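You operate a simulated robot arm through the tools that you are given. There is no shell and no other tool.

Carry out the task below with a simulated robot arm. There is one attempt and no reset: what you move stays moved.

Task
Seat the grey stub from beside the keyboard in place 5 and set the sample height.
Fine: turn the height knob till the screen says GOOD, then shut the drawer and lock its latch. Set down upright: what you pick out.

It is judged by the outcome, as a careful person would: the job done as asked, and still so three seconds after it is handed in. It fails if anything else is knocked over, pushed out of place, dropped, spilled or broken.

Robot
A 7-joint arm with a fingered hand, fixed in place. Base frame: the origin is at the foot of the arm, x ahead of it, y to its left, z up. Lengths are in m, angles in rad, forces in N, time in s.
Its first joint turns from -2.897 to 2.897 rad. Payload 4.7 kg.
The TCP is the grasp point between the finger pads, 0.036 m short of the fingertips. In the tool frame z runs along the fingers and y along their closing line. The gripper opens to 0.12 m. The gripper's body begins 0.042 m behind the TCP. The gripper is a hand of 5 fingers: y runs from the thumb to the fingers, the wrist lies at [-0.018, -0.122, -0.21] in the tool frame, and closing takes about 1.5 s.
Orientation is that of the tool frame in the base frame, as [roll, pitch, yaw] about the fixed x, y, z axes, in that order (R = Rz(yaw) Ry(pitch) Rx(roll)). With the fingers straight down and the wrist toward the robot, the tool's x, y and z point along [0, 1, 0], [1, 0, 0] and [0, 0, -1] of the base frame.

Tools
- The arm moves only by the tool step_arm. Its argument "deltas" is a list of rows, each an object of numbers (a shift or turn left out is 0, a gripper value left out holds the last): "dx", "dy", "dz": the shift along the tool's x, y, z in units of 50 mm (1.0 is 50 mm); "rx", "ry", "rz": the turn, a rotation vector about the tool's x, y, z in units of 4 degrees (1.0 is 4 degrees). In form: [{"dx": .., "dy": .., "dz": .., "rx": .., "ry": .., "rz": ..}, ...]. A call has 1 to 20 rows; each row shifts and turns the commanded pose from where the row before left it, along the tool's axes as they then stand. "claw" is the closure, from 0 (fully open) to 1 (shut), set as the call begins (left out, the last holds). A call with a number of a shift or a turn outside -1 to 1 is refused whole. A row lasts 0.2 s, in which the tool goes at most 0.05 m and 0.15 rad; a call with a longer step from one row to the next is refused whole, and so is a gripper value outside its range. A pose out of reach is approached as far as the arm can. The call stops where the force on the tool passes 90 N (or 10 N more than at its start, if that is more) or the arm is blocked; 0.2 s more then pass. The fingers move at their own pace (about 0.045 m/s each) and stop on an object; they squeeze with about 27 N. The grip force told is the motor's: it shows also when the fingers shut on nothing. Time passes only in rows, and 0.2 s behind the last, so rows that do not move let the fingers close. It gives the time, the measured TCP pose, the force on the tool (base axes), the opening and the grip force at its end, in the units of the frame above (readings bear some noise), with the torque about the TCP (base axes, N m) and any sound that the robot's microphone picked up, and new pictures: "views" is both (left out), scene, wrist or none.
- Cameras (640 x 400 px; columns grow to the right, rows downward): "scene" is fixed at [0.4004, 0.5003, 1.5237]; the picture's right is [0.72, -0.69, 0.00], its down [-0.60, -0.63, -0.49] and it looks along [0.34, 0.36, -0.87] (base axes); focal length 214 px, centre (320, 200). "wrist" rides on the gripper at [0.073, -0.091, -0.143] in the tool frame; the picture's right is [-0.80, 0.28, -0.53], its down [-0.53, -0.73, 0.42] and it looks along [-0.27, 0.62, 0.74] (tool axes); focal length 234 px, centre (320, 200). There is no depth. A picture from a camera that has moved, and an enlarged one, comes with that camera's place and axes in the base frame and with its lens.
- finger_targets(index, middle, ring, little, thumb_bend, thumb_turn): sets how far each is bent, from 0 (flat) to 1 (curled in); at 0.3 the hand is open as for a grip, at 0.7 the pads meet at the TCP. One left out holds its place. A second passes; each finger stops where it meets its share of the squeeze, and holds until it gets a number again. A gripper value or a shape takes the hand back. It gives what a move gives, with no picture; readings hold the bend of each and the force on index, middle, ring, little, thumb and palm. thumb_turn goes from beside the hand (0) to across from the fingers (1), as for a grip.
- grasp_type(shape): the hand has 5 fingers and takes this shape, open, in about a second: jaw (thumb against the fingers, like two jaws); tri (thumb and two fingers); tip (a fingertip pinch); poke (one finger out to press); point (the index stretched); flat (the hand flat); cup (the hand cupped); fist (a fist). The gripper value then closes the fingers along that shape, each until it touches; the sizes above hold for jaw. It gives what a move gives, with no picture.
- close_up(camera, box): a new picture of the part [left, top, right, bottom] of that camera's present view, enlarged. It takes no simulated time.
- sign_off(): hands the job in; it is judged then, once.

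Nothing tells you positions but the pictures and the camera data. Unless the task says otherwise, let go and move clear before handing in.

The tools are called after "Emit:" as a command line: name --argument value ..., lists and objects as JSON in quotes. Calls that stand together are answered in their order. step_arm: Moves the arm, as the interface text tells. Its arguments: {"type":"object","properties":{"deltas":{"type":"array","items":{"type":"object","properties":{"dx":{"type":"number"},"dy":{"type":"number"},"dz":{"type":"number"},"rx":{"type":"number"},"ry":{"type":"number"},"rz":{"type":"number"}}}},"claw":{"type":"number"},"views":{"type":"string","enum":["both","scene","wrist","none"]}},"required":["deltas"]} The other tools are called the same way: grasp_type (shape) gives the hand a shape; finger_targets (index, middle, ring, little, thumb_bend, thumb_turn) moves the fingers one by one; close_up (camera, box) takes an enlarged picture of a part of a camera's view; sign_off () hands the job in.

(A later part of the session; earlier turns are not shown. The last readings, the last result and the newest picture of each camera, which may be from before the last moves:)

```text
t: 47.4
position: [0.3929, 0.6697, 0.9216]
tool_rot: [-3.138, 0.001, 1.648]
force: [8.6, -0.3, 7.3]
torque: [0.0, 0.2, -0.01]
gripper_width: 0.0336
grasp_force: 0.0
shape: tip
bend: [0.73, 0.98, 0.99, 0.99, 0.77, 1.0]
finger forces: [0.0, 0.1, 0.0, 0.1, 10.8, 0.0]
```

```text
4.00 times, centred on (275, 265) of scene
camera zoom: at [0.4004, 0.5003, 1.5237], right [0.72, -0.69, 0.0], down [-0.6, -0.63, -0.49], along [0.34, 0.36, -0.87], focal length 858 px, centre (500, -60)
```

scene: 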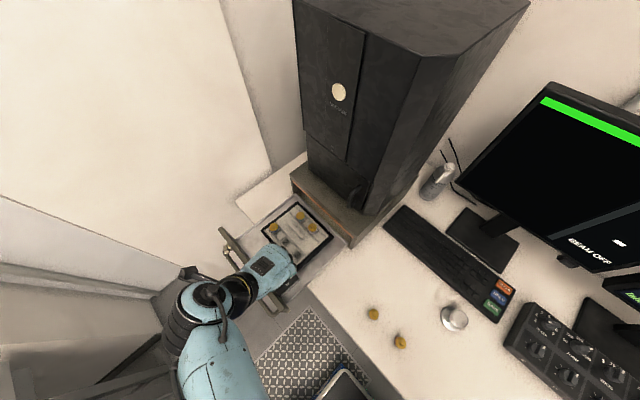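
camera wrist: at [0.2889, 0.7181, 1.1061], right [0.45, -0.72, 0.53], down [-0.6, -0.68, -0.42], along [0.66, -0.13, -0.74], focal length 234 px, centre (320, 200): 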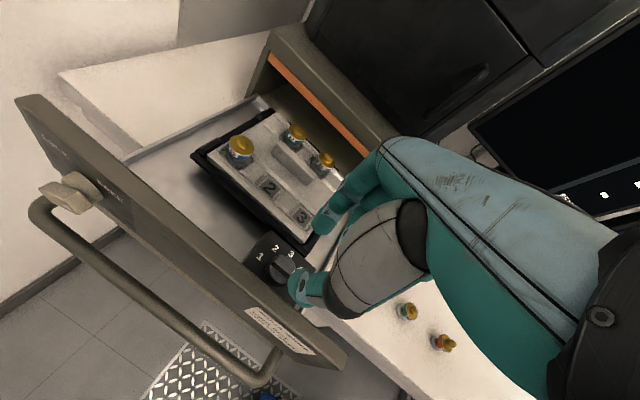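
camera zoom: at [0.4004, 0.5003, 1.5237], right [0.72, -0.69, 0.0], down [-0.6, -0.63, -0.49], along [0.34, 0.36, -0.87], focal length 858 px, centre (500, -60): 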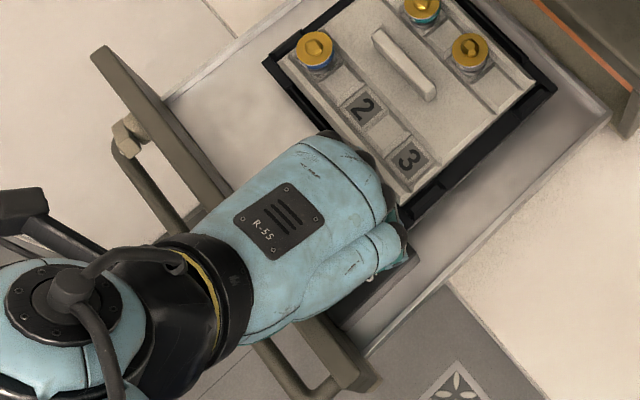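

The thumb touched the drawer's front panel (11 N), so I'm backing off at once. I'll tip the hand the other way (about 16°) so the thumb hangs vertical and clears the panel.

Emit:
step_arm --deltas '[{"dz": -0.4}, {"dz": -0.3}, {"rx": 1}, {"rx": 1}, {"rx": 1}, {"rx": 1}, {}]'

Emit:
close_up --camera "wrist" --box '[240, 190, 360, 300]'

Emit:
close_up --camera "scene" --box '[215, 215, 335, 315]'

```text
t: 49.0
position: [0.3926, 0.6705, 0.9562]
tool_rot: [-2.858, 0.001, 1.649]
force: [-0.1, -0.2, 0.2]
torque: [0.03, 0.0, -0.01]
gripper_width: 0.0362
grasp_force: 0.2
shape: tip
bend: [0.73, 0.98, 0.99, 0.99, 0.74, 1.0]
finger forces: [0.0, 0.0, 0.0, 0.0, 0.0, 0.0]
camera wrist: at [0.3382, 0.7376, 1.1205], right [0.48, -0.77, 0.43], down [-0.78, -0.6, -0.2], along [0.41, -0.24, -0.88], focal length 234 px, centre (320, 200)
```

scene: 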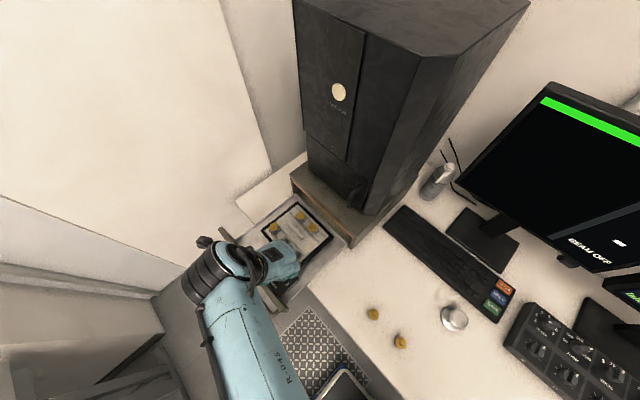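
wrist: 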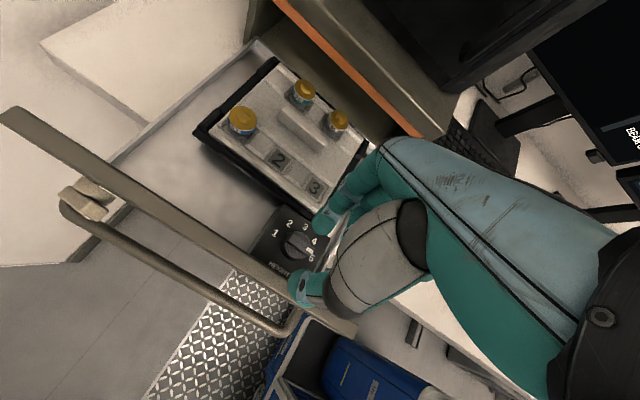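

```text
3.64 times, centred on (300, 245) of wrist
camera zoom: at [0.3382, 0.7376, 1.1205], right [0.48, -0.77, 0.43], down [-0.78, -0.6, -0.2], along [0.41, -0.24, -0.88], focal length 852 px, centre (393, 36)
```

zoom: 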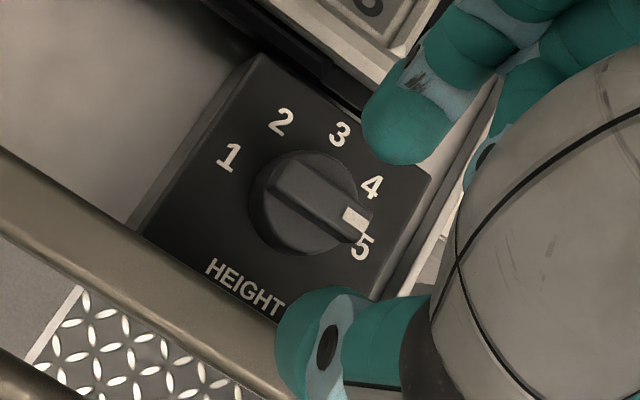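

```text
4.00 times, centred on (275, 265) of scene
camera zoom: at [0.4004, 0.5003, 1.5237], right [0.72, -0.69, 0.0], down [-0.6, -0.63, -0.49], along [0.34, 0.36, -0.87], focal length 858 px, centre (500, -60)
```

zoom: 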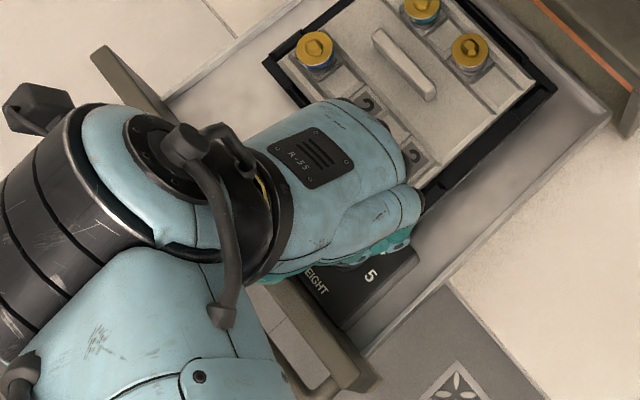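

This near-vertical view shows the knob clearly with the pointer just short of 5, at about (0.395, 0.6625). I'll shift slightly and descend with the tilted hand, checking thumb force.

Emit:
step_arm --deltas '[{"dx": -0.062, "dy": 0.14, "dz": -0.04}, {"dy": 0.084, "dz": 0.288}, {"dy": 0.084, "dz": 0.288}, {}]' --views "none"

Emit:
close_up --camera "wrist" --box '[240, 190, 360, 300]'

```text
t: 50.0
position: [0.398, 0.6665, 0.9268]
tool_rot: [-2.861, 0.002, 1.65]
force: [0.1, 0.0, 0.3]
torque: [0.0, 0.03, 0.02]
gripper_width: 0.0363
grasp_force: 0.0
shape: tip
bend: [0.73, 0.98, 0.99, 0.99, 0.74, 1.0]
finger forces: [0.0, 0.0, 0.1, 0.0, 0.1, 0.1]
```

```text
3.64 times, centred on (300, 245) of wrist
camera zoom: at [0.3461, 0.7344, 1.0907], right [0.48, -0.77, 0.43], down [-0.78, -0.6, -0.2], along [0.41, -0.24, -0.88], focal length 852 px, centre (393, 36)
```

zoom: 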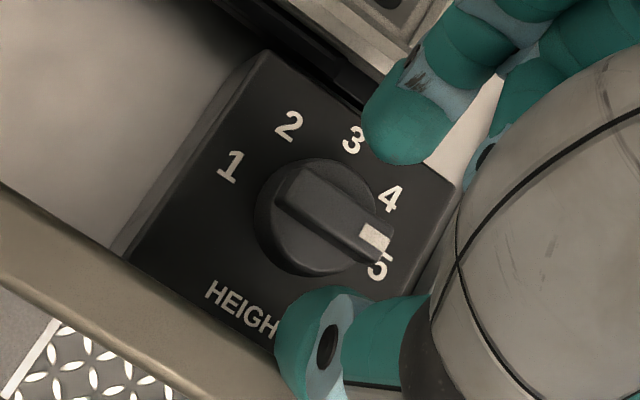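

Emit:
step_arm --deltas '[{"dy": 0.05, "dz": 0.173}, {"dy": 0.05, "dz": 0.173}, {}]' --views "none"

Emit:
close_up --camera "wrist" --box '[240, 190, 360, 300]'

```text
t: 50.8
position: [0.3982, 0.6666, 0.9093]
tool_rot: [-2.859, 0.002, 1.65]
force: [3.8, 0.5, 4.6]
torque: [0.01, 0.19, 0.02]
gripper_width: 0.0355
grasp_force: 0.0
shape: tip
bend: [0.73, 0.98, 0.99, 0.99, 0.75, 1.0]
finger forces: [0.0, 0.0, 0.1, 0.1, 5.5, 0.1]
```

```text
3.64 times, centred on (300, 245) of wrist
camera zoom: at [0.3458, 0.7346, 1.0733], right [0.48, -0.77, 0.43], down [-0.78, -0.6, -0.2], along [0.41, -0.24, -0.88], focal length 852 px, centre (393, 36)
```

zoom: 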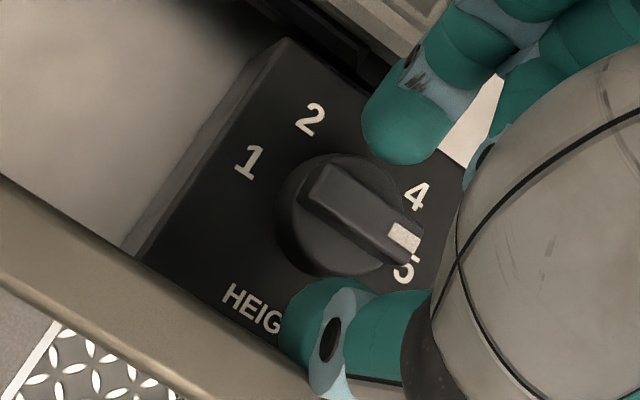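

The thumb's back still meets the panel edge at this width. I'll rise 6 mm, narrow the pinch to about 20 mm so the thumb moves off the panel, and check the straddle.

Emit:
step_arm --deltas '[{"dy": -0.04, "dz": -0.138}, {}, {}, {}]' --claw 0.82 --views "none"

Emit:
close_up --camera "wrist" --box '[240, 190, 360, 300]'

```text
t: 51.8
position: [0.3989, 0.6666, 0.9154]
tool_rot: [-2.861, 0.002, 1.65]
force: [0.3, 0.2, -0.2]
torque: [-0.02, 0.01, -0.05]
gripper_width: 0.0221
grasp_force: 0.0
shape: tip
bend: [0.72, 0.98, 0.99, 0.99, 0.74, 1.0]
finger forces: [0.0, 0.1, 0.0, 0.1, 0.1, 0.0]
```

```text
3.64 times, centred on (300, 245) of wrist
camera zoom: at [0.3458, 0.7345, 1.0803], right [0.48, -0.77, 0.43], down [-0.78, -0.6, -0.2], along [0.41, -0.24, -0.88], focal length 852 px, centre (393, 36)
```

zoom: 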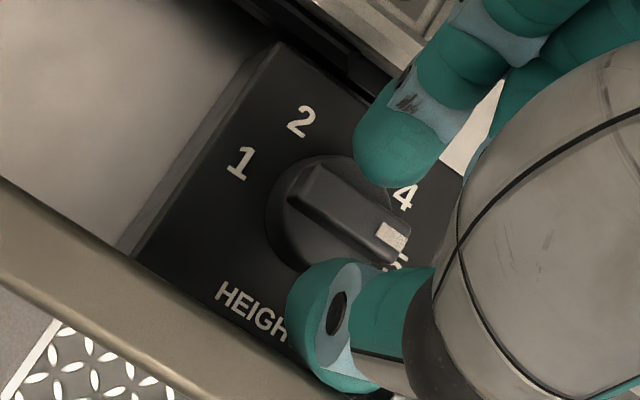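

Good straddle across the ridge; the pinch line is ~5 mm toward the pointer end. I'll shift 5 mm and descend onto the ridge.

Emit:
step_arm --deltas '[{"dx": 0.1}, {"dy": 0.034, "dz": 0.115}, {"dy": 0.022, "dz": 0.077}, {}]' --views "none"

Emit:
close_up --camera "wrist" --box '[240, 190, 360, 300]'

```text
t: 52.8
position: [0.399, 0.6707, 0.9068]
tool_rot: [-2.86, 0.003, 1.651]
force: [-0.4, -0.6, 1.0]
torque: [-0.02, -0.01, -0.02]
gripper_width: 0.0217
grasp_force: 0.1
shape: tip
bend: [0.72, 0.98, 0.99, 0.99, 0.74, 1.0]
finger forces: [0.3, 0.1, 0.1, 0.1, 0.0, 0.0]
```

```text
3.64 times, centred on (300, 245) of wrist
camera zoom: at [0.3453, 0.7396, 1.0704], right [0.48, -0.77, 0.43], down [-0.78, -0.6, -0.2], along [0.41, -0.24, -0.88], focal length 852 px, centre (393, 36)
```

zoom: 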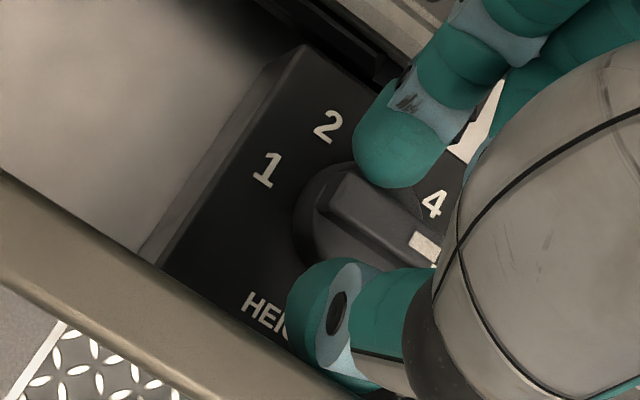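

Pinch is centred on the ridge with the index just touching. Closing on it.

Emit:
step_arm --deltas '[{"dy": 0.01, "dz": 0.035}, {}, {}, {}, {}]' --claw 1 --views "none"

Emit:
close_up --camera "wrist" --box '[240, 190, 360, 300]'

```text
t: 54.0
position: [0.3984, 0.6705, 0.9042]
tool_rot: [-2.858, 0.002, 1.651]
force: [0.7, 0.6, 0.5]
torque: [0.01, 0.0, -0.05]
gripper_width: 0.0021
grasp_force: 27.6
shape: tip
bend: [0.72, 1.0, 1.0, 1.0, 0.6, 1.0]
finger forces: [0.0, 0.0, 0.1, 0.1, 0.0, 0.0]
```

```text
3.64 times, centred on (300, 245) of wrist
camera zoom: at [0.3452, 0.7402, 1.0686], right [0.48, -0.77, 0.43], down [-0.78, -0.6, -0.2], along [0.41, -0.24, -0.88], focal length 852 px, centre (393, 36)
```

zoom: 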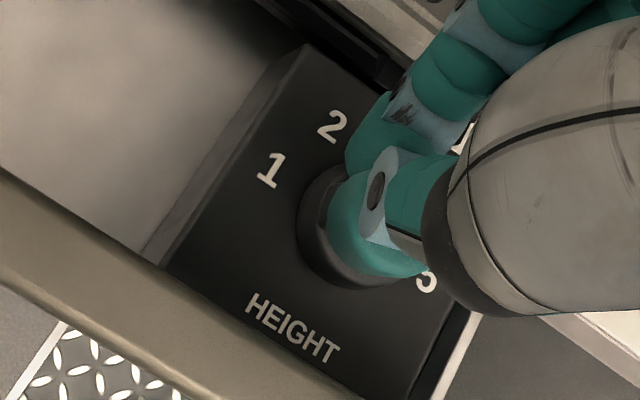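

The tips closed above the ridge, so it's lower than I thought. I'll reopen and go about 10 mm lower.

Emit:
step_arm --deltas '[{}, {}, {}, {}]' --claw 0.82 --views "none"

Emit:
step_arm --deltas '[{"dy": 0.0335, "dz": 0.115}, {}]' --views "none"

Emit:
step_arm --deltas '[{"dy": 0.0225, "dz": 0.077}, {}]' --views "none"

Emit:
close_up --camera "wrist" --box '[240, 190, 360, 300]'

```text
t: 55.0
position: [0.3987, 0.6719, 0.9048]
tool_rot: [-2.86, 0.0, 1.65]
force: [-0.3, 0.8, -0.3]
torque: [0.01, 0.01, -0.01]
gripper_width: 0.0214
grasp_force: 0.2
shape: tip
bend: [0.72, 0.98, 0.99, 0.99, 0.74, 1.0]
finger forces: [0.1, 0.0, 0.0, 0.0, 0.0, 0.0]
```

```text
t: 55.6
position: [0.3996, 0.6722, 0.9001]
tool_rot: [-2.862, -0.003, 1.65]
force: [6.2, 3.8, 15.5]
torque: [0.17, -0.37, 0.0]
gripper_width: 0.0224
grasp_force: 0.1
shape: tip
bend: [0.73, 0.98, 0.99, 0.99, 0.74, 1.0]
finger forces: [16.7, 0.0, 0.0, 0.0, 0.1, 0.1]
```

```text
t: 56.2
position: [0.3991, 0.6723, 0.8952]
tool_rot: [-2.861, -0.003, 1.651]
force: [8.5, 10.9, 24.9]
torque: [0.52, -0.25, 0.03]
gripper_width: 0.0225
grasp_force: 0.1
shape: tip
bend: [0.74, 0.98, 0.99, 0.99, 0.74, 1.0]
finger forces: [35.6, 0.1, 0.0, 0.0, 0.1, 0.1]
```

```text
3.64 times, centred on (300, 245) of wrist
camera zoom: at [0.3447, 0.7399, 1.0597], right [0.48, -0.77, 0.43], down [-0.78, -0.6, -0.21], along [0.41, -0.23, -0.88], focal length 852 px, centre (393, 36)
```

zoom: 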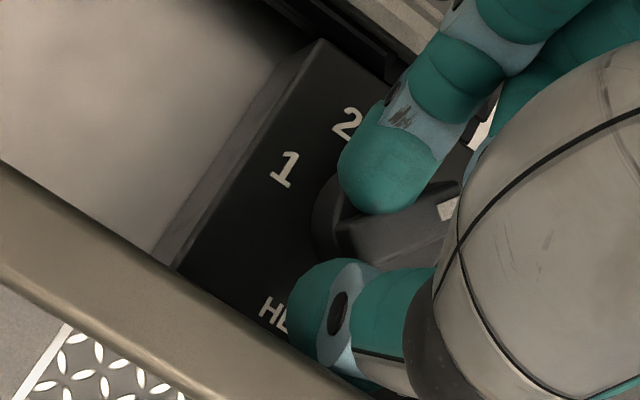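

The index pressed on the ridge and the knob turned toward 4 – the direction I wanted anyway. I'll lift off and see where the pointer and the screen stand.

Emit:
step_arm --deltas '[{"dy": -0.0675, "dz": -0.23}, {"dy": -0.135, "dz": -0.46}, {"dy": -0.135, "dz": -0.46}, {}]' --views "wrist"

Emit:
close_up --camera "wrist" --box '[240, 190, 360, 300]'

```text
t: 57.2
position: [0.3987, 0.6722, 0.9522]
tool_rot: [-2.86, 0.003, 1.65]
force: [0.0, 0.6, 0.9]
torque: [-0.03, -0.02, -0.04]
gripper_width: 0.0214
grasp_force: 0.1
shape: tip
bend: [0.72, 0.98, 0.99, 0.99, 0.74, 1.0]
finger forces: [0.1, 0.0, 0.0, 0.0, 0.1, 0.1]
camera wrist: at [0.3455, 0.7405, 1.1163], right [0.48, -0.77, 0.43], down [-0.78, -0.6, -0.2], along [0.41, -0.24, -0.88], focal length 234 px, centre (320, 200)
```

wrist: 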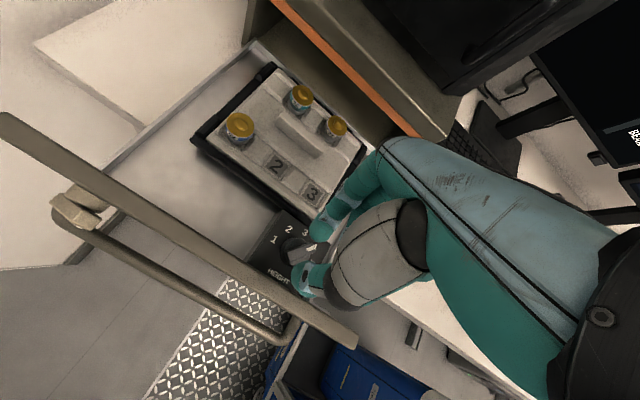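

```text
3.64 times, centred on (300, 245) of wrist
camera zoom: at [0.3455, 0.7405, 1.1163], right [0.48, -0.77, 0.43], down [-0.78, -0.6, -0.2], along [0.41, -0.24, -0.88], focal length 852 px, centre (393, 36)
```

zoom: 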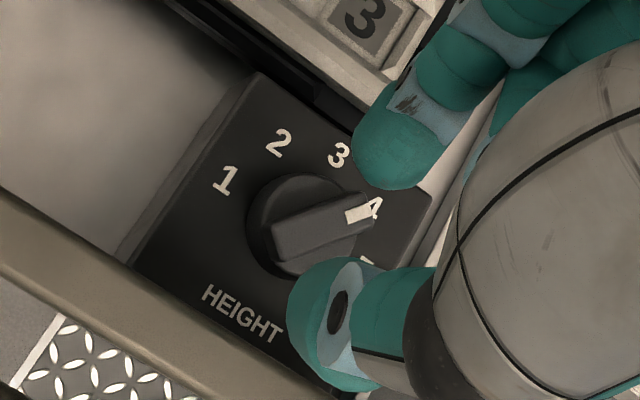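

The pointer is now just below 4. I'll back away and level the hand to read the screen.

Emit:
step_arm --deltas '[{"rx": -1, "dz": -0.4}, {"rx": -1, "dz": -0.4}, {"rx": -1, "dz": -0.4}, {"rx": -1, "dz": -0.4, "rz": 1}, {"dx": -0.8, "dy": 0.3}, {"dx": -0.9, "dy": 0.2}, {}]' --views "wrist"

Emit:
close_up --camera "wrist" --box '[460, 60, 640, 240]'

```text
t: 58.8
position: [0.4397, 0.5878, 1.0337]
tool_rot: [-3.141, 0.005, 1.581]
force: [-0.3, -1.0, 0.1]
torque: [-0.01, 0.02, -0.01]
gripper_width: 0.0213
grasp_force: 0.1
shape: tip
bend: [0.72, 0.98, 0.99, 0.99, 0.74, 1.0]
finger forces: [0.1, 0.1, 0.0, 0.1, 0.1, 0.1]
camera wrist: at [0.3475, 0.6575, 1.1781], right [0.29, -0.8, 0.53], down [-0.73, -0.54, -0.42], along [0.62, -0.26, -0.74], focal length 234 px, centre (320, 200)
```

wrist: 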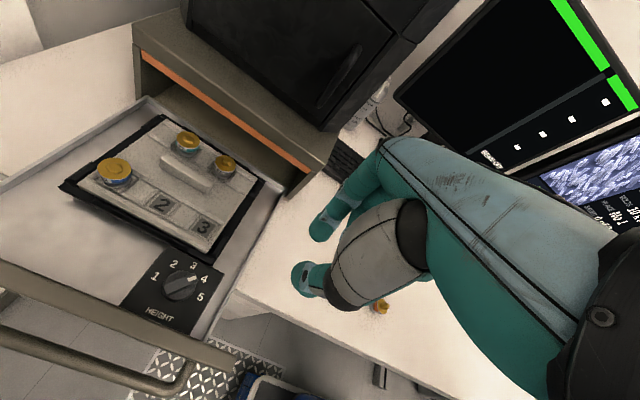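

```text
2.22 times, centred on (550, 150) of wrist
camera zoom: at [0.3475, 0.6575, 1.1781], right [0.29, -0.8, 0.53], down [-0.73, -0.54, -0.42], along [0.62, -0.26, -0.74], focal length 520 px, centre (-191, 311)
```

zoom: 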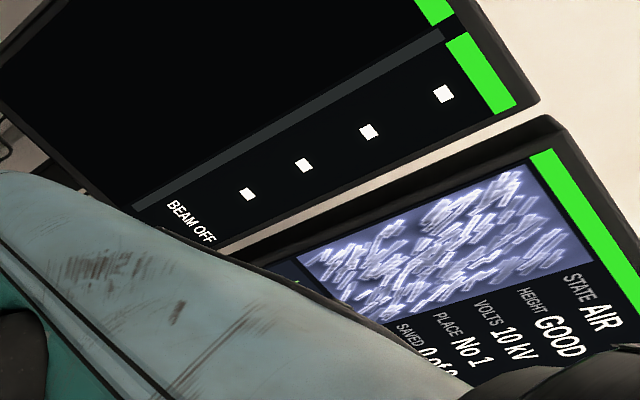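

The screen reads HEIGHT GOOD with the knob just under 4. Next I'll shut the drawer: make a fist, come down in front of its face and push it toward +x, looking at the front and the latch first.

Emit:
grasp_type --shape "fist"

Emit:
step_arm --deltas '[{"dy": -0.9, "dx": 0.3}, {"dy": -0.9, "dx": 0.5}, {"dy": -0.9, "dx": 0.6}, {"dy": -0.9, "dx": 0.6}, {"dx": 0.6}, {}]'

Emit:
close_up --camera "wrist" --box '[60, 40, 380, 260]'

```text
t: 59.7
position: [0.4398, 0.5868, 1.0333]
tool_rot: [-3.14, 0.003, 1.581]
force: [-0.5, 0.0, 0.8]
torque: [0.0, -0.01, -0.02]
gripper_width: 0.0001
grasp_force: 0.1
shape: fist
bend: [1.0, 1.0, 1.0, 1.0, 0.85, 0.85]
finger forces: [0.0, 0.0, 0.0, 0.0, 0.0, 0.0]
```

```text
refused: row 2 steps farther than a row can; nothing moved
```

```text
1.82 times, centred on (220, 150) of wrist
camera zoom: at [0.3477, 0.6576, 1.1781], right [0.29, -0.8, 0.53], down [-0.73, -0.54, -0.42], along [0.62, -0.26, -0.74], focal length 426 px, centre (502, 291)
```

zoom: 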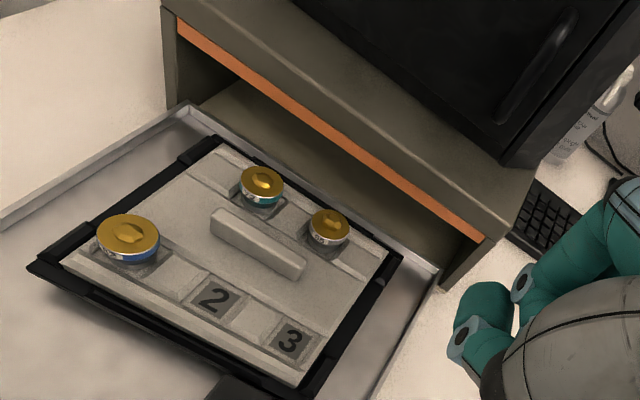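

All three stubs stand upright in the tray. That call was refused for too long a step, so I'll split the move to a spot in front of the panel.

Emit:
step_arm --deltas '[{"dy": -0.75, "dx": 0.55}, {"dy": -0.75, "dx": 0.55}, {"dy": -0.75, "dx": 0.55}, {"dy": -0.75, "dx": 0.55}, {"dy": -0.6, "dx": 0.46}, {}]'

Emit:
close_up --camera "wrist" --box '[0, 60, 320, 280]'

Emit:
close_up --camera "scene" --box '[180, 200, 320, 320]'

```text
t: 61.1
position: [0.256, 0.7195, 1.0327]
tool_rot: [-3.141, 0.006, 1.58]
force: [0.1, -1.0, -0.8]
torque: [0.03, -0.05, 0.01]
gripper_width: 0.0
grasp_force: 0.0
shape: fist
bend: [1.0, 1.0, 1.0, 1.0, 0.85, 0.85]
finger forces: [0.0, 0.0, 0.0, 0.0, 0.0, 0.0]
camera wrist: at [0.1651, 0.7909, 1.1772], right [0.29, -0.8, 0.53], down [-0.73, -0.54, -0.42], along [0.62, -0.26, -0.74], focal length 234 px, centre (320, 200)
```

scene: 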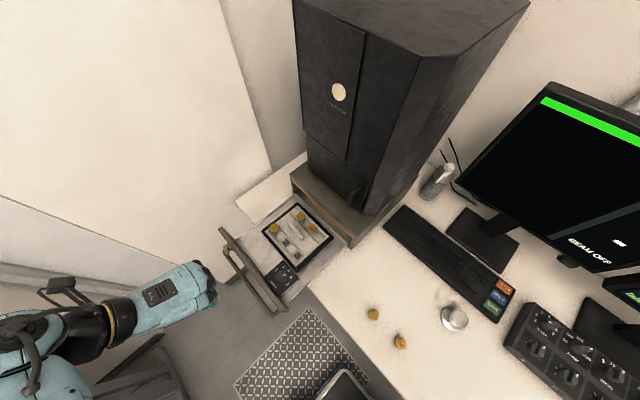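
wrist: 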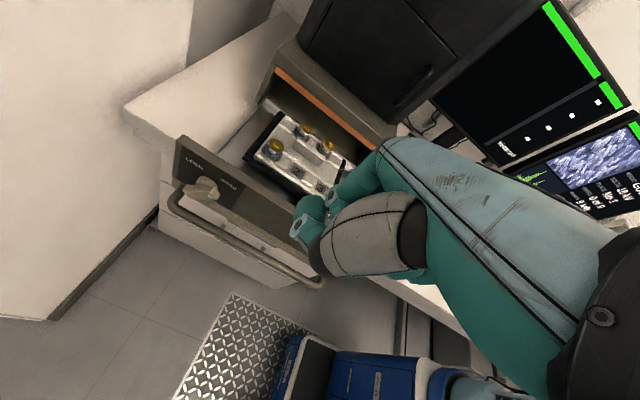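

```text
1.82 times, centred on (160, 170) of wrist
camera zoom: at [0.1651, 0.7909, 1.1772], right [0.29, -0.8, 0.53], down [-0.73, -0.54, -0.42], along [0.62, -0.26, -0.74], focal length 426 px, centre (611, 254)
```

zoom: 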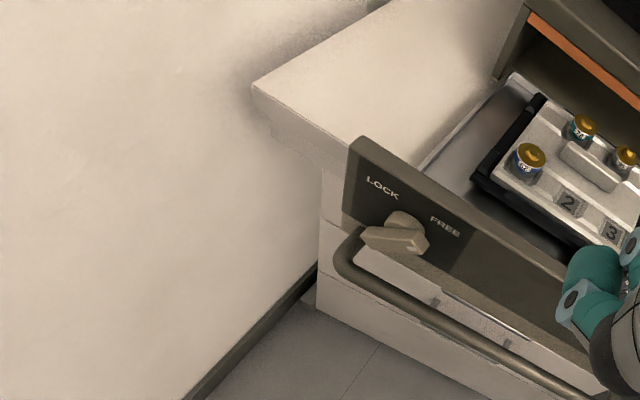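

```text
3.33 times, centred on (250, 260) of scene
camera zoom: at [0.4004, 0.5003, 1.5237], right [0.72, -0.69, 0.0], down [-0.6, -0.63, -0.49], along [0.34, 0.36, -0.87], focal length 715 px, centre (553, 0)
```

zoom: 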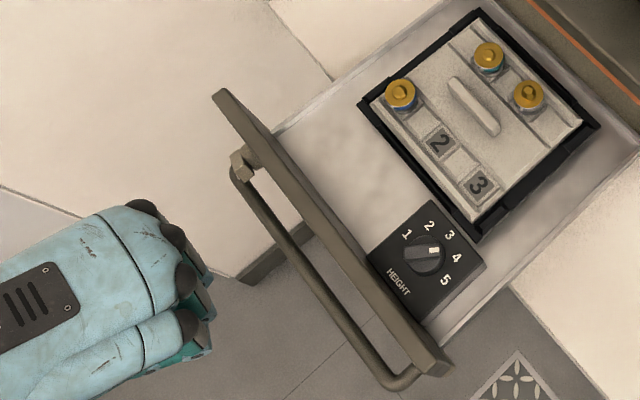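

Emit:
close_up --camera "wrist" --box '[165, 125, 265, 225]'

```text
4.00 times, centred on (215, 175) of wrist
camera zoom: at [0.1651, 0.7909, 1.1772], right [0.29, -0.8, 0.53], down [-0.73, -0.54, -0.42], along [0.62, -0.26, -0.74], focal length 937 px, centre (740, 300)
```

zoom: 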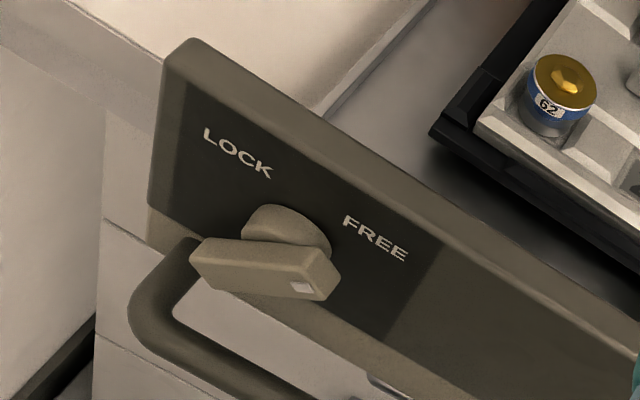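

The latch is a bar knob whose white mark points to FREE; LOCK is up and to the left. I'll lower the fist in front of the panel's upper edge, above the handle bar, ready to push.

Emit:
step_arm --deltas '[{"dy": -0.4}, {"dz": 0.75}, {"dz": 0.75}, {"dz": 0.75}, {"dz": 0.75}, {"dz": 0.6}, {}]'

Emit:
close_up --camera "scene" --box '[160, 200, 320, 330]'

Emit:
close_up --camera "wrist" --box '[160, 60, 440, 300]'

```text
t: 62.7
position: [0.2341, 0.7179, 0.8505]
tool_rot: [-3.139, 0.003, 1.58]
force: [-0.2, -0.6, -0.7]
torque: [0.01, 0.02, 0.02]
gripper_width: 0.0
grasp_force: 0.2
shape: fist
bend: [1.0, 1.0, 1.0, 1.0, 0.85, 0.85]
finger forces: [0.0, 0.0, 0.1, 0.0, 0.0, 0.0]
camera wrist: at [0.1435, 0.7888, 0.9958], right [0.29, -0.8, 0.53], down [-0.73, -0.54, -0.42], along [0.62, -0.26, -0.74], focal length 234 px, centre (320, 200)
```

scene: 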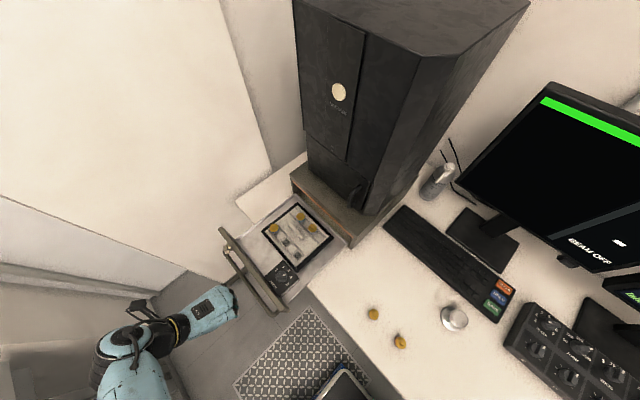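
wrist: 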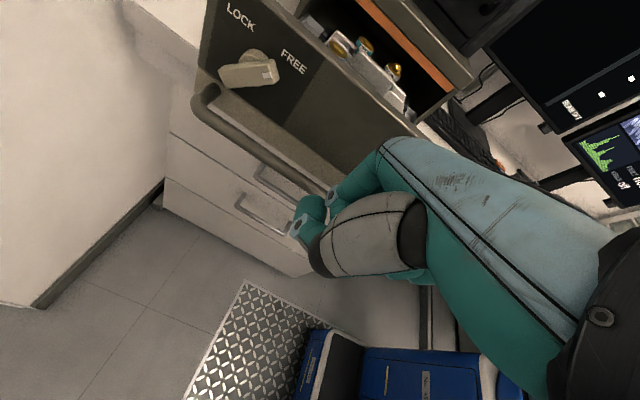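

```text
3.08 times, centred on (240, 265) of scene
camera zoom: at [0.4004, 0.5003, 1.5237], right [0.72, -0.69, 0.0], down [-0.6, -0.63, -0.49], along [0.34, 0.36, -0.87], focal length 660 px, centre (566, 0)
```

zoom: 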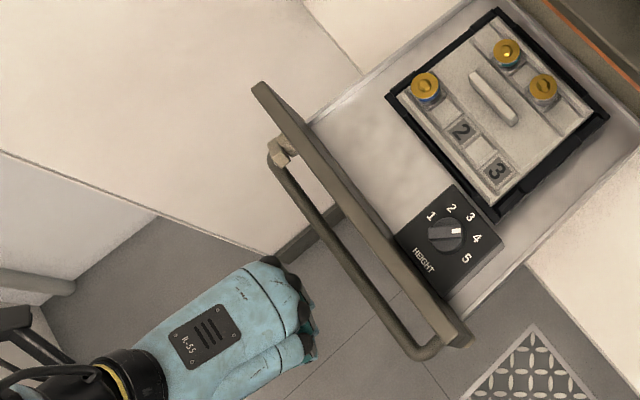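

```text
1.67 times, centred on (300, 180) of wrist
camera zoom: at [0.1435, 0.7888, 0.9958], right [0.29, -0.8, 0.53], down [-0.73, -0.54, -0.42], along [0.62, -0.26, -0.74], focal length 390 px, centre (353, 233)
```

zoom: 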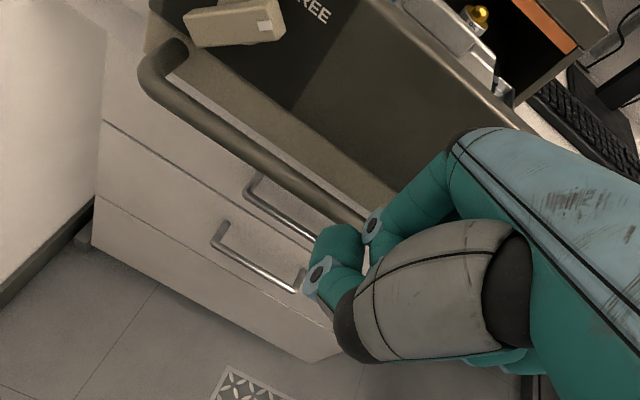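

Clear line to the panel. I'll advance slowly in +x until the fist touches.

Emit:
step_arm --deltas '[{"dy": 0.25}, {"dy": 0.25}, {"dy": 0.25}, {"dy": 0.25}, {"dy": 0.2}, {}]' --views "none"

Emit:
close_up --camera "wrist" --box '[160, 60, 440, 300]'

Emit:
close_up --camera "scene" --box '[160, 200, 320, 330]'

```text
t: 64.1
position: [0.2957, 0.7185, 0.8536]
tool_rot: [-3.14, 0.005, 1.58]
force: [-1.8, 0.4, -0.6]
torque: [0.02, -0.1, -0.02]
gripper_width: 0.0
grasp_force: 0.0
shape: fist
bend: [1.0, 1.0, 1.0, 1.0, 0.85, 0.85]
finger forces: [0.0, 1.3, 0.0, 0.0, 0.0, 0.1]
```

```text
1.67 times, centred on (300, 180) of wrist
camera zoom: at [0.2039, 0.7903, 0.9975], right [0.29, -0.8, 0.53], down [-0.73, -0.54, -0.42], along [0.62, -0.26, -0.74], focal length 390 px, centre (353, 233)
```

zoom: 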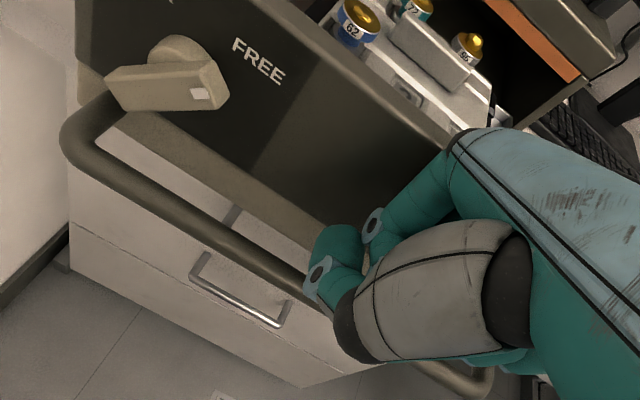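

```text
3.08 times, centred on (240, 265) of scene
camera zoom: at [0.4004, 0.5003, 1.5237], right [0.72, -0.69, 0.0], down [-0.6, -0.63, -0.49], along [0.34, 0.36, -0.87], focal length 660 px, centre (566, 0)
```

zoom: 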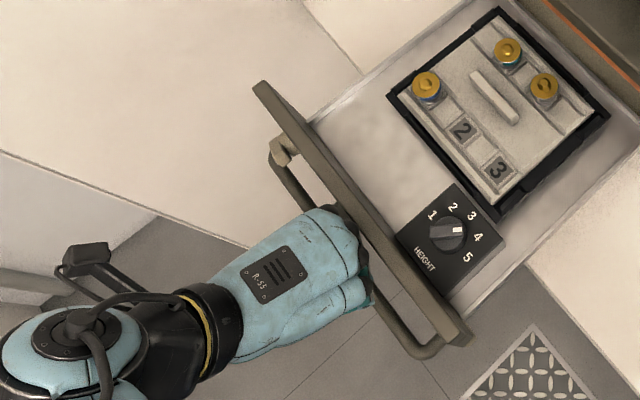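

The knuckles just touch the panel (about 2 N). Pushing the drawer in slowly.

Emit:
step_arm --deltas '[{"dy": 0.1}, {"dy": 0.2}, {"dy": 0.24}, {"dy": 0.24}, {"dy": 0.24}, {"dy": 0.24}, {"dy": 0.24}, {"dy": 0.24}, {"dy": 0.2}, {"dy": 0.1}, {}]'

Emit:
close_up --camera "scene" --box '[200, 170, 360, 300]'

```text
t: 66.5
position: [0.3991, 0.7203, 0.8504]
tool_rot: [-3.141, 0.004, 1.579]
force: [0.0, -0.4, 0.6]
torque: [0.0, -0.04, -0.04]
gripper_width: 0.0001
grasp_force: 0.0
shape: fist
bend: [1.0, 1.0, 1.0, 1.0, 0.85, 0.85]
finger forces: [0.0, 0.4, 0.0, 0.0, 0.0, 0.0]
camera wrist: at [0.3072, 0.7916, 0.9951], right [0.29, -0.8, 0.53], down [-0.73, -0.54, -0.42], along [0.62, -0.26, -0.74], focal length 234 px, centre (320, 200)
```

scene: 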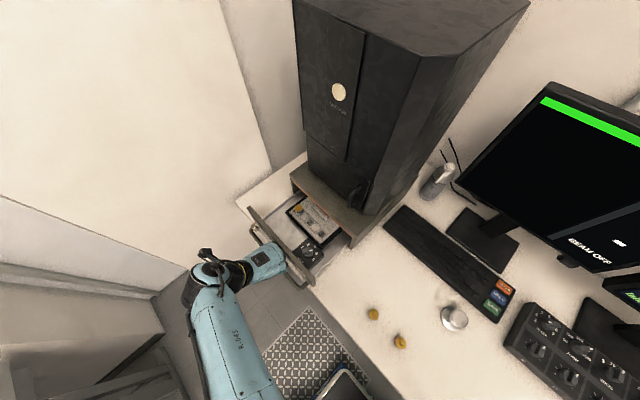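
wrist: 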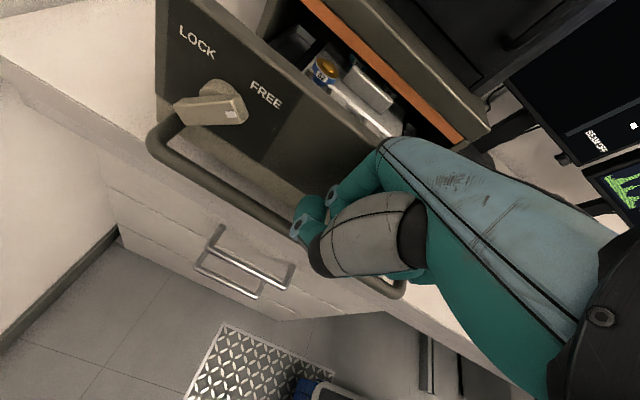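

```text
3.08 times, centred on (280, 235) of scene
camera zoom: at [0.4004, 0.5003, 1.5237], right [0.72, -0.69, 0.0], down [-0.6, -0.63, -0.49], along [0.34, 0.36, -0.87], focal length 660 px, centre (443, 92)
```

zoom: 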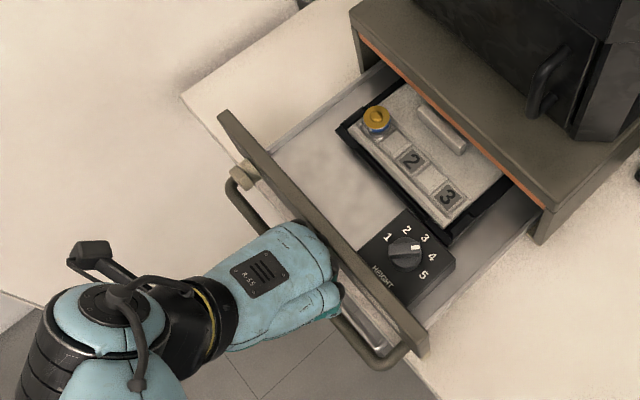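

The drawer slides smoothly and the back stubs have passed under the strip without any bump. Continuing to push.

Emit:
step_arm --deltas '[{"dy": 0.15}, {"dy": 0.24}, {"dy": 0.24}, {"dy": 0.24}, {"dy": 0.24}, {"dy": 0.24}, {"dy": 0.24}, {"dy": 0.24}, {"dy": 0.24}, {"dy": 0.2}, {"dy": 0.15}, {}]'

Emit:
close_up --camera "scene" --box '[220, 150, 380, 280]'

```text
t: 69.1
position: [0.5198, 0.7216, 0.8517]
tool_rot: [-3.14, 0.003, 1.581]
force: [-0.1, -0.8, 0.0]
torque: [-0.06, -0.03, 0.02]
gripper_width: 0.0
grasp_force: 0.0
shape: fist
bend: [1.0, 1.0, 1.0, 1.0, 0.85, 0.85]
finger forces: [0.0, 0.4, 0.0, 0.1, 0.1, 0.0]
camera wrist: at [0.4271, 0.7924, 0.996], right [0.29, -0.8, 0.53], down [-0.73, -0.54, -0.42], along [0.62, -0.26, -0.74], focal length 234 px, centre (320, 200)
```

scene: 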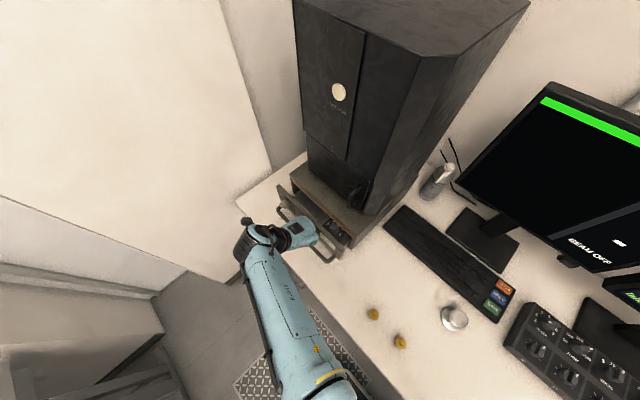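
wrist: 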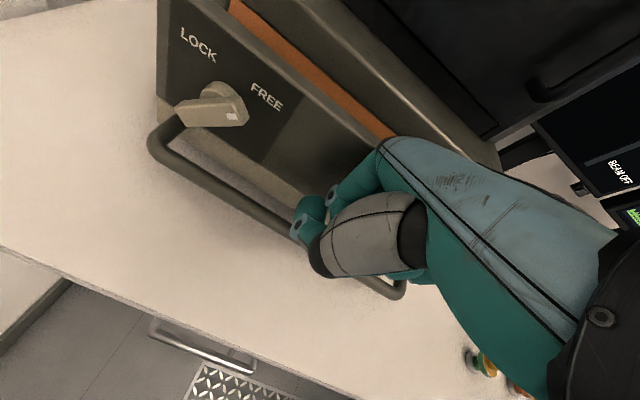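

```text
3.08 times, centred on (300, 215) of scene
camera zoom: at [0.4004, 0.5003, 1.5237], right [0.72, -0.69, 0.0], down [-0.6, -0.63, -0.49], along [0.34, 0.36, -0.87], focal length 660 px, centre (382, 154)
```

zoom: 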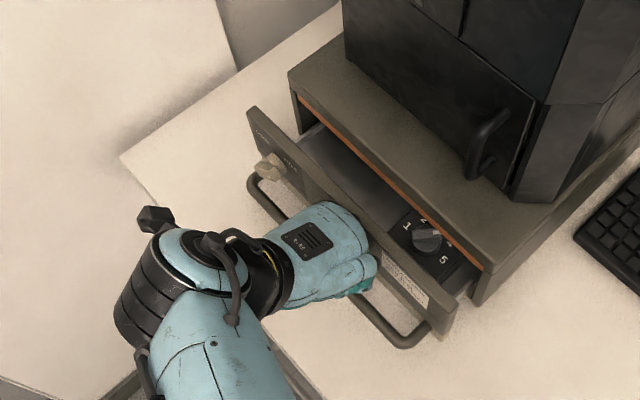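

Around 4–5 cm left. I'll push the rest slowly until it meets the stop.

Emit:
step_arm --deltas '[{"dy": 0.15}, {"dy": 0.15}, {"dy": 0.15}, {"dy": 0.15}, {"dy": 0.1}, {"dy": 0.1}, {}]'

Emit:
close_up --camera "scene" --box '[220, 150, 380, 280]'

Emit:
close_up --camera "wrist" --box '[140, 0, 500, 220]'

```text
t: 70.7
position: [0.5598, 0.7226, 0.8519]
tool_rot: [-3.14, 0.006, 1.582]
force: [-0.7, 0.5, -0.2]
torque: [-0.03, 0.0, -0.01]
gripper_width: 0.0
grasp_force: 0.1
shape: fist
bend: [1.0, 1.0, 1.0, 1.0, 0.85, 0.85]
finger forces: [0.0, 0.1, 0.0, 0.1, 0.0, 0.0]
camera wrist: at [0.4681, 0.793, 0.9956], right [0.29, -0.8, 0.53], down [-0.73, -0.54, -0.42], along [0.62, -0.26, -0.74], focal length 234 px, centre (320, 200)
```

scene: 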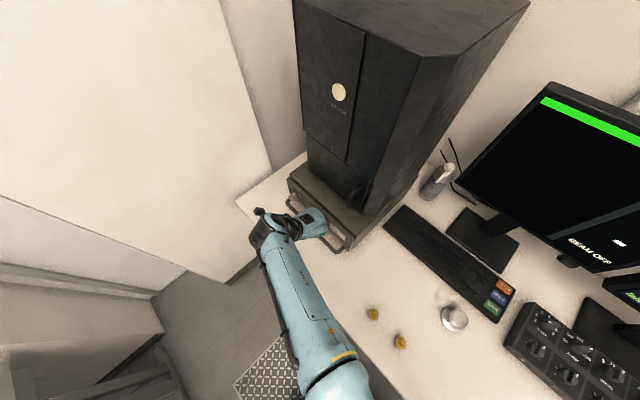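
wrist: 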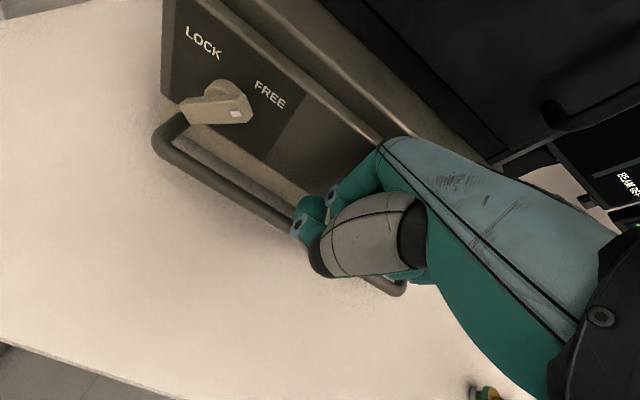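

```text
3.08 times, centred on (300, 215) of scene
camera zoom: at [0.4004, 0.5003, 1.5237], right [0.72, -0.69, 0.0], down [-0.6, -0.63, -0.49], along [0.34, 0.36, -0.87], focal length 660 px, centre (382, 154)
```

zoom: 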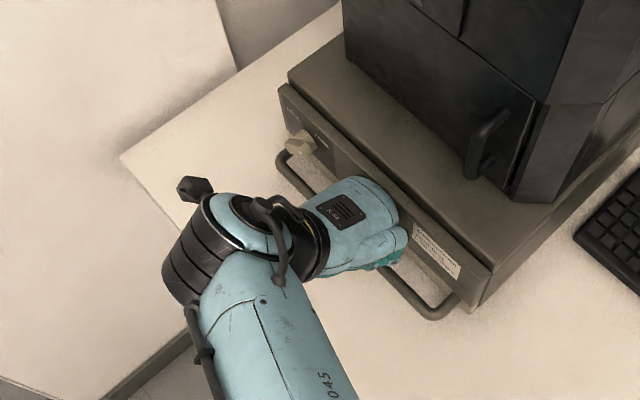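

```text
1.78 times, centred on (320, 110) of wrist
camera zoom: at [0.4681, 0.793, 0.9956], right [0.29, -0.8, 0.53], down [-0.73, -0.54, -0.42], along [0.62, -0.26, -0.74], focal length 416 px, centre (320, 360)
```

zoom: 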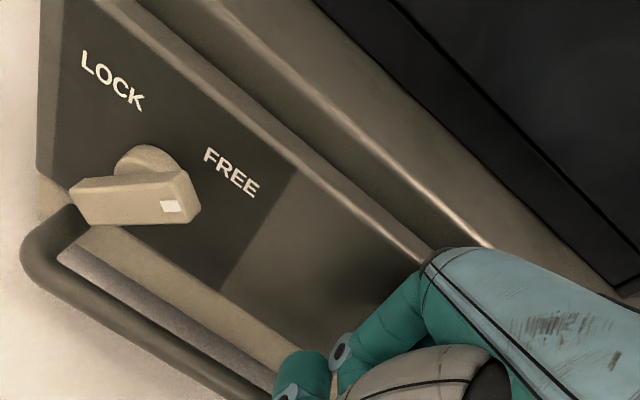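

Nearly shut but no stop felt yet. A few more millimetres until it bottoms out.

Emit:
step_arm --deltas '[{"dy": 0.1}, {"dy": 0.1}, {"dy": 0.1}, {}]' --views "none"

Emit:
close_up --camera "scene" --box '[250, 150, 370, 260]'

Emit:
close_up --camera "wrist" --box '[140, 0, 500, 220]'

```text
t: 71.7
position: [0.5663, 0.7225, 0.8526]
tool_rot: [-3.14, 0.002, 1.587]
force: [-90.2, -13.1, 6.4]
torque: [0.69, -5.48, -1.61]
gripper_width: 0.0001
grasp_force: 0.0
shape: fist
bend: [1.0, 1.0, 1.0, 1.0, 0.85, 0.85]
finger forces: [0.0, 86.8, 0.0, 0.1, 0.1, 0.0]
```

```text
3.64 times, centred on (310, 205) of scene
camera zoom: at [0.4004, 0.5003, 1.5237], right [0.72, -0.69, 0.0], down [-0.6, -0.63, -0.49], along [0.34, 0.36, -0.87], focal length 780 px, centre (356, 182)
```

zoom: 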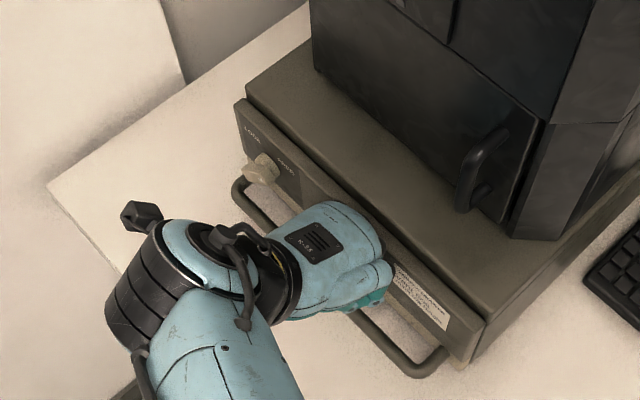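

```text
1.78 times, centred on (320, 110) of wrist
camera zoom: at [0.4745, 0.7936, 0.9976], right [0.29, -0.8, 0.53], down [-0.72, -0.55, -0.42], along [0.62, -0.26, -0.74], focal length 416 px, centre (320, 360)
```

zoom: 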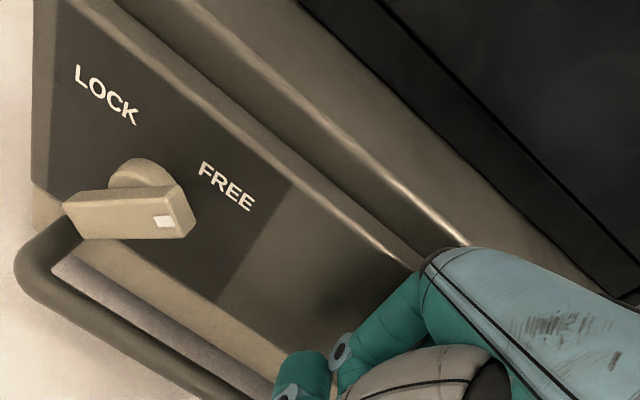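

The drawer hit its stop and is shut flush. I'll back off, check it stays shut, and then shape the hand as a pointing finger for the latch.

Emit:
step_arm --deltas '[{"dy": -0.2}, {"dy": -0.5}, {"dy": -0.8}, {"dy": -0.6, "dz": -0.6}, {"dz": -0.9}, {"dz": -0.9}, {}]' --views "none"

Emit:
grasp_type --shape "poke"

Emit:
step_arm --deltas '[{}]'

Emit:
close_up --camera "wrist" --box '[140, 60, 440, 280]'

Emit:
close_up --camera "scene" --box '[220, 140, 380, 270]'

```text
t: 73.3
position: [0.4681, 0.7224, 0.9697]
tool_rot: [-3.14, 0.003, 1.581]
force: [0.9, 0.8, 0.5]
torque: [-0.02, 0.02, -0.01]
gripper_width: 0.0
grasp_force: 0.1
shape: fist
bend: [1.0, 1.0, 1.0, 1.0, 0.85, 0.85]
finger forces: [0.0, 0.0, 0.0, 0.0, 0.1, 0.0]
```

```text
t: 74.2
position: [0.4683, 0.7205, 0.9712]
tool_rot: [-3.14, 0.005, 1.582]
force: [-0.3, 0.0, 0.0]
torque: [0.04, 0.0, -0.01]
gripper_width: 0.0
grasp_force: 0.0
shape: poke
bend: [0.7, 0.7, 0.99, 0.99, 1.0, 0.88]
finger forces: [0.0, 0.0, 0.1, 0.0, 0.0, 0.1]
```

```text
t: 74.6
position: [0.4668, 0.7211, 0.9697]
tool_rot: [-3.141, 0.004, 1.581]
force: [-0.7, -0.1, 0.3]
torque: [0.03, -0.05, 0.0]
gripper_width: 0.0
grasp_force: 0.0
shape: poke
bend: [0.7, 0.7, 0.99, 0.99, 1.0, 0.88]
finger forces: [0.0, 0.1, 0.0, 0.0, 0.1, 0.0]
camera wrist: at [0.3769, 0.7924, 1.115], right [0.29, -0.8, 0.53], down [-0.73, -0.54, -0.42], along [0.62, -0.26, -0.74], focal length 234 px, centre (320, 200)
```

scene: 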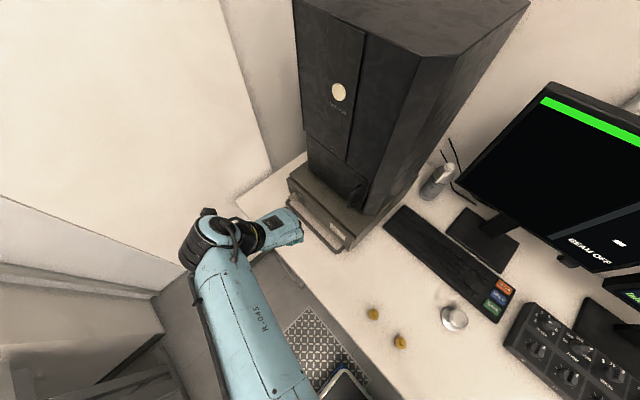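
wrist: 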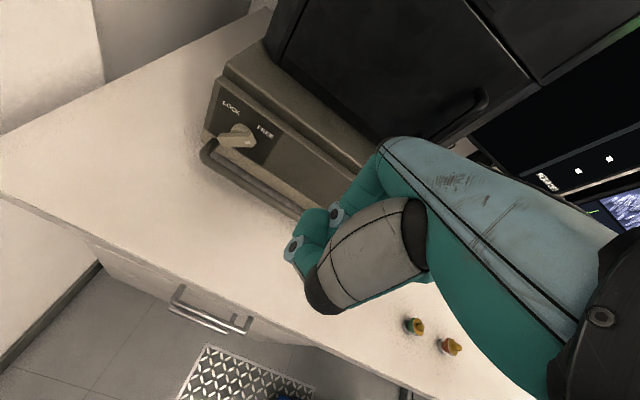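

```text
1.82 times, centred on (290, 170) of wrist
camera zoom: at [0.3769, 0.7924, 1.115], right [0.29, -0.8, 0.53], down [-0.73, -0.54, -0.42], along [0.62, -0.26, -0.74], focal length 426 px, centre (374, 254)
```

zoom: 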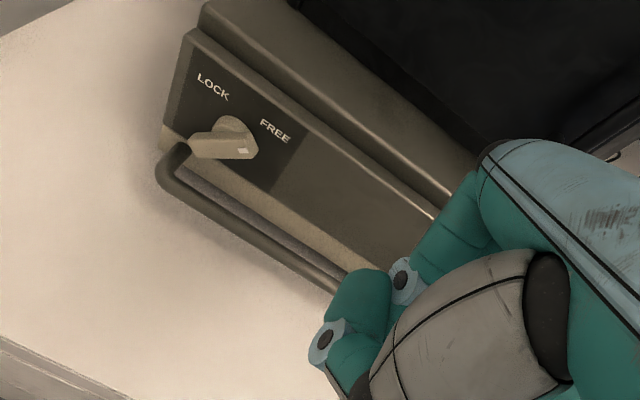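

```text
3.08 times, centred on (300, 205) of scene
camera zoom: at [0.4004, 0.5003, 1.5237], right [0.72, -0.69, 0.0], down [-0.6, -0.63, -0.49], along [0.34, 0.36, -0.87], focal length 660 px, centre (382, 185)
```

zoom: 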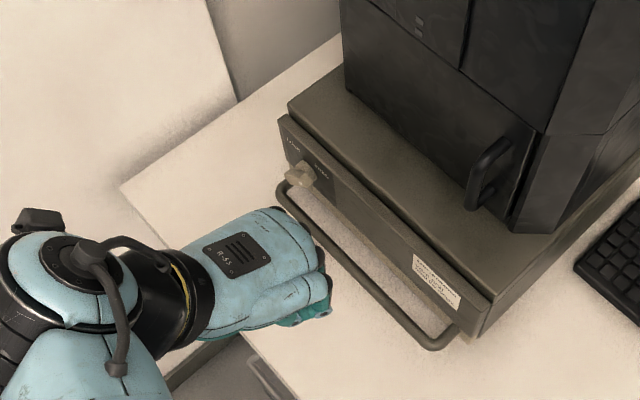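

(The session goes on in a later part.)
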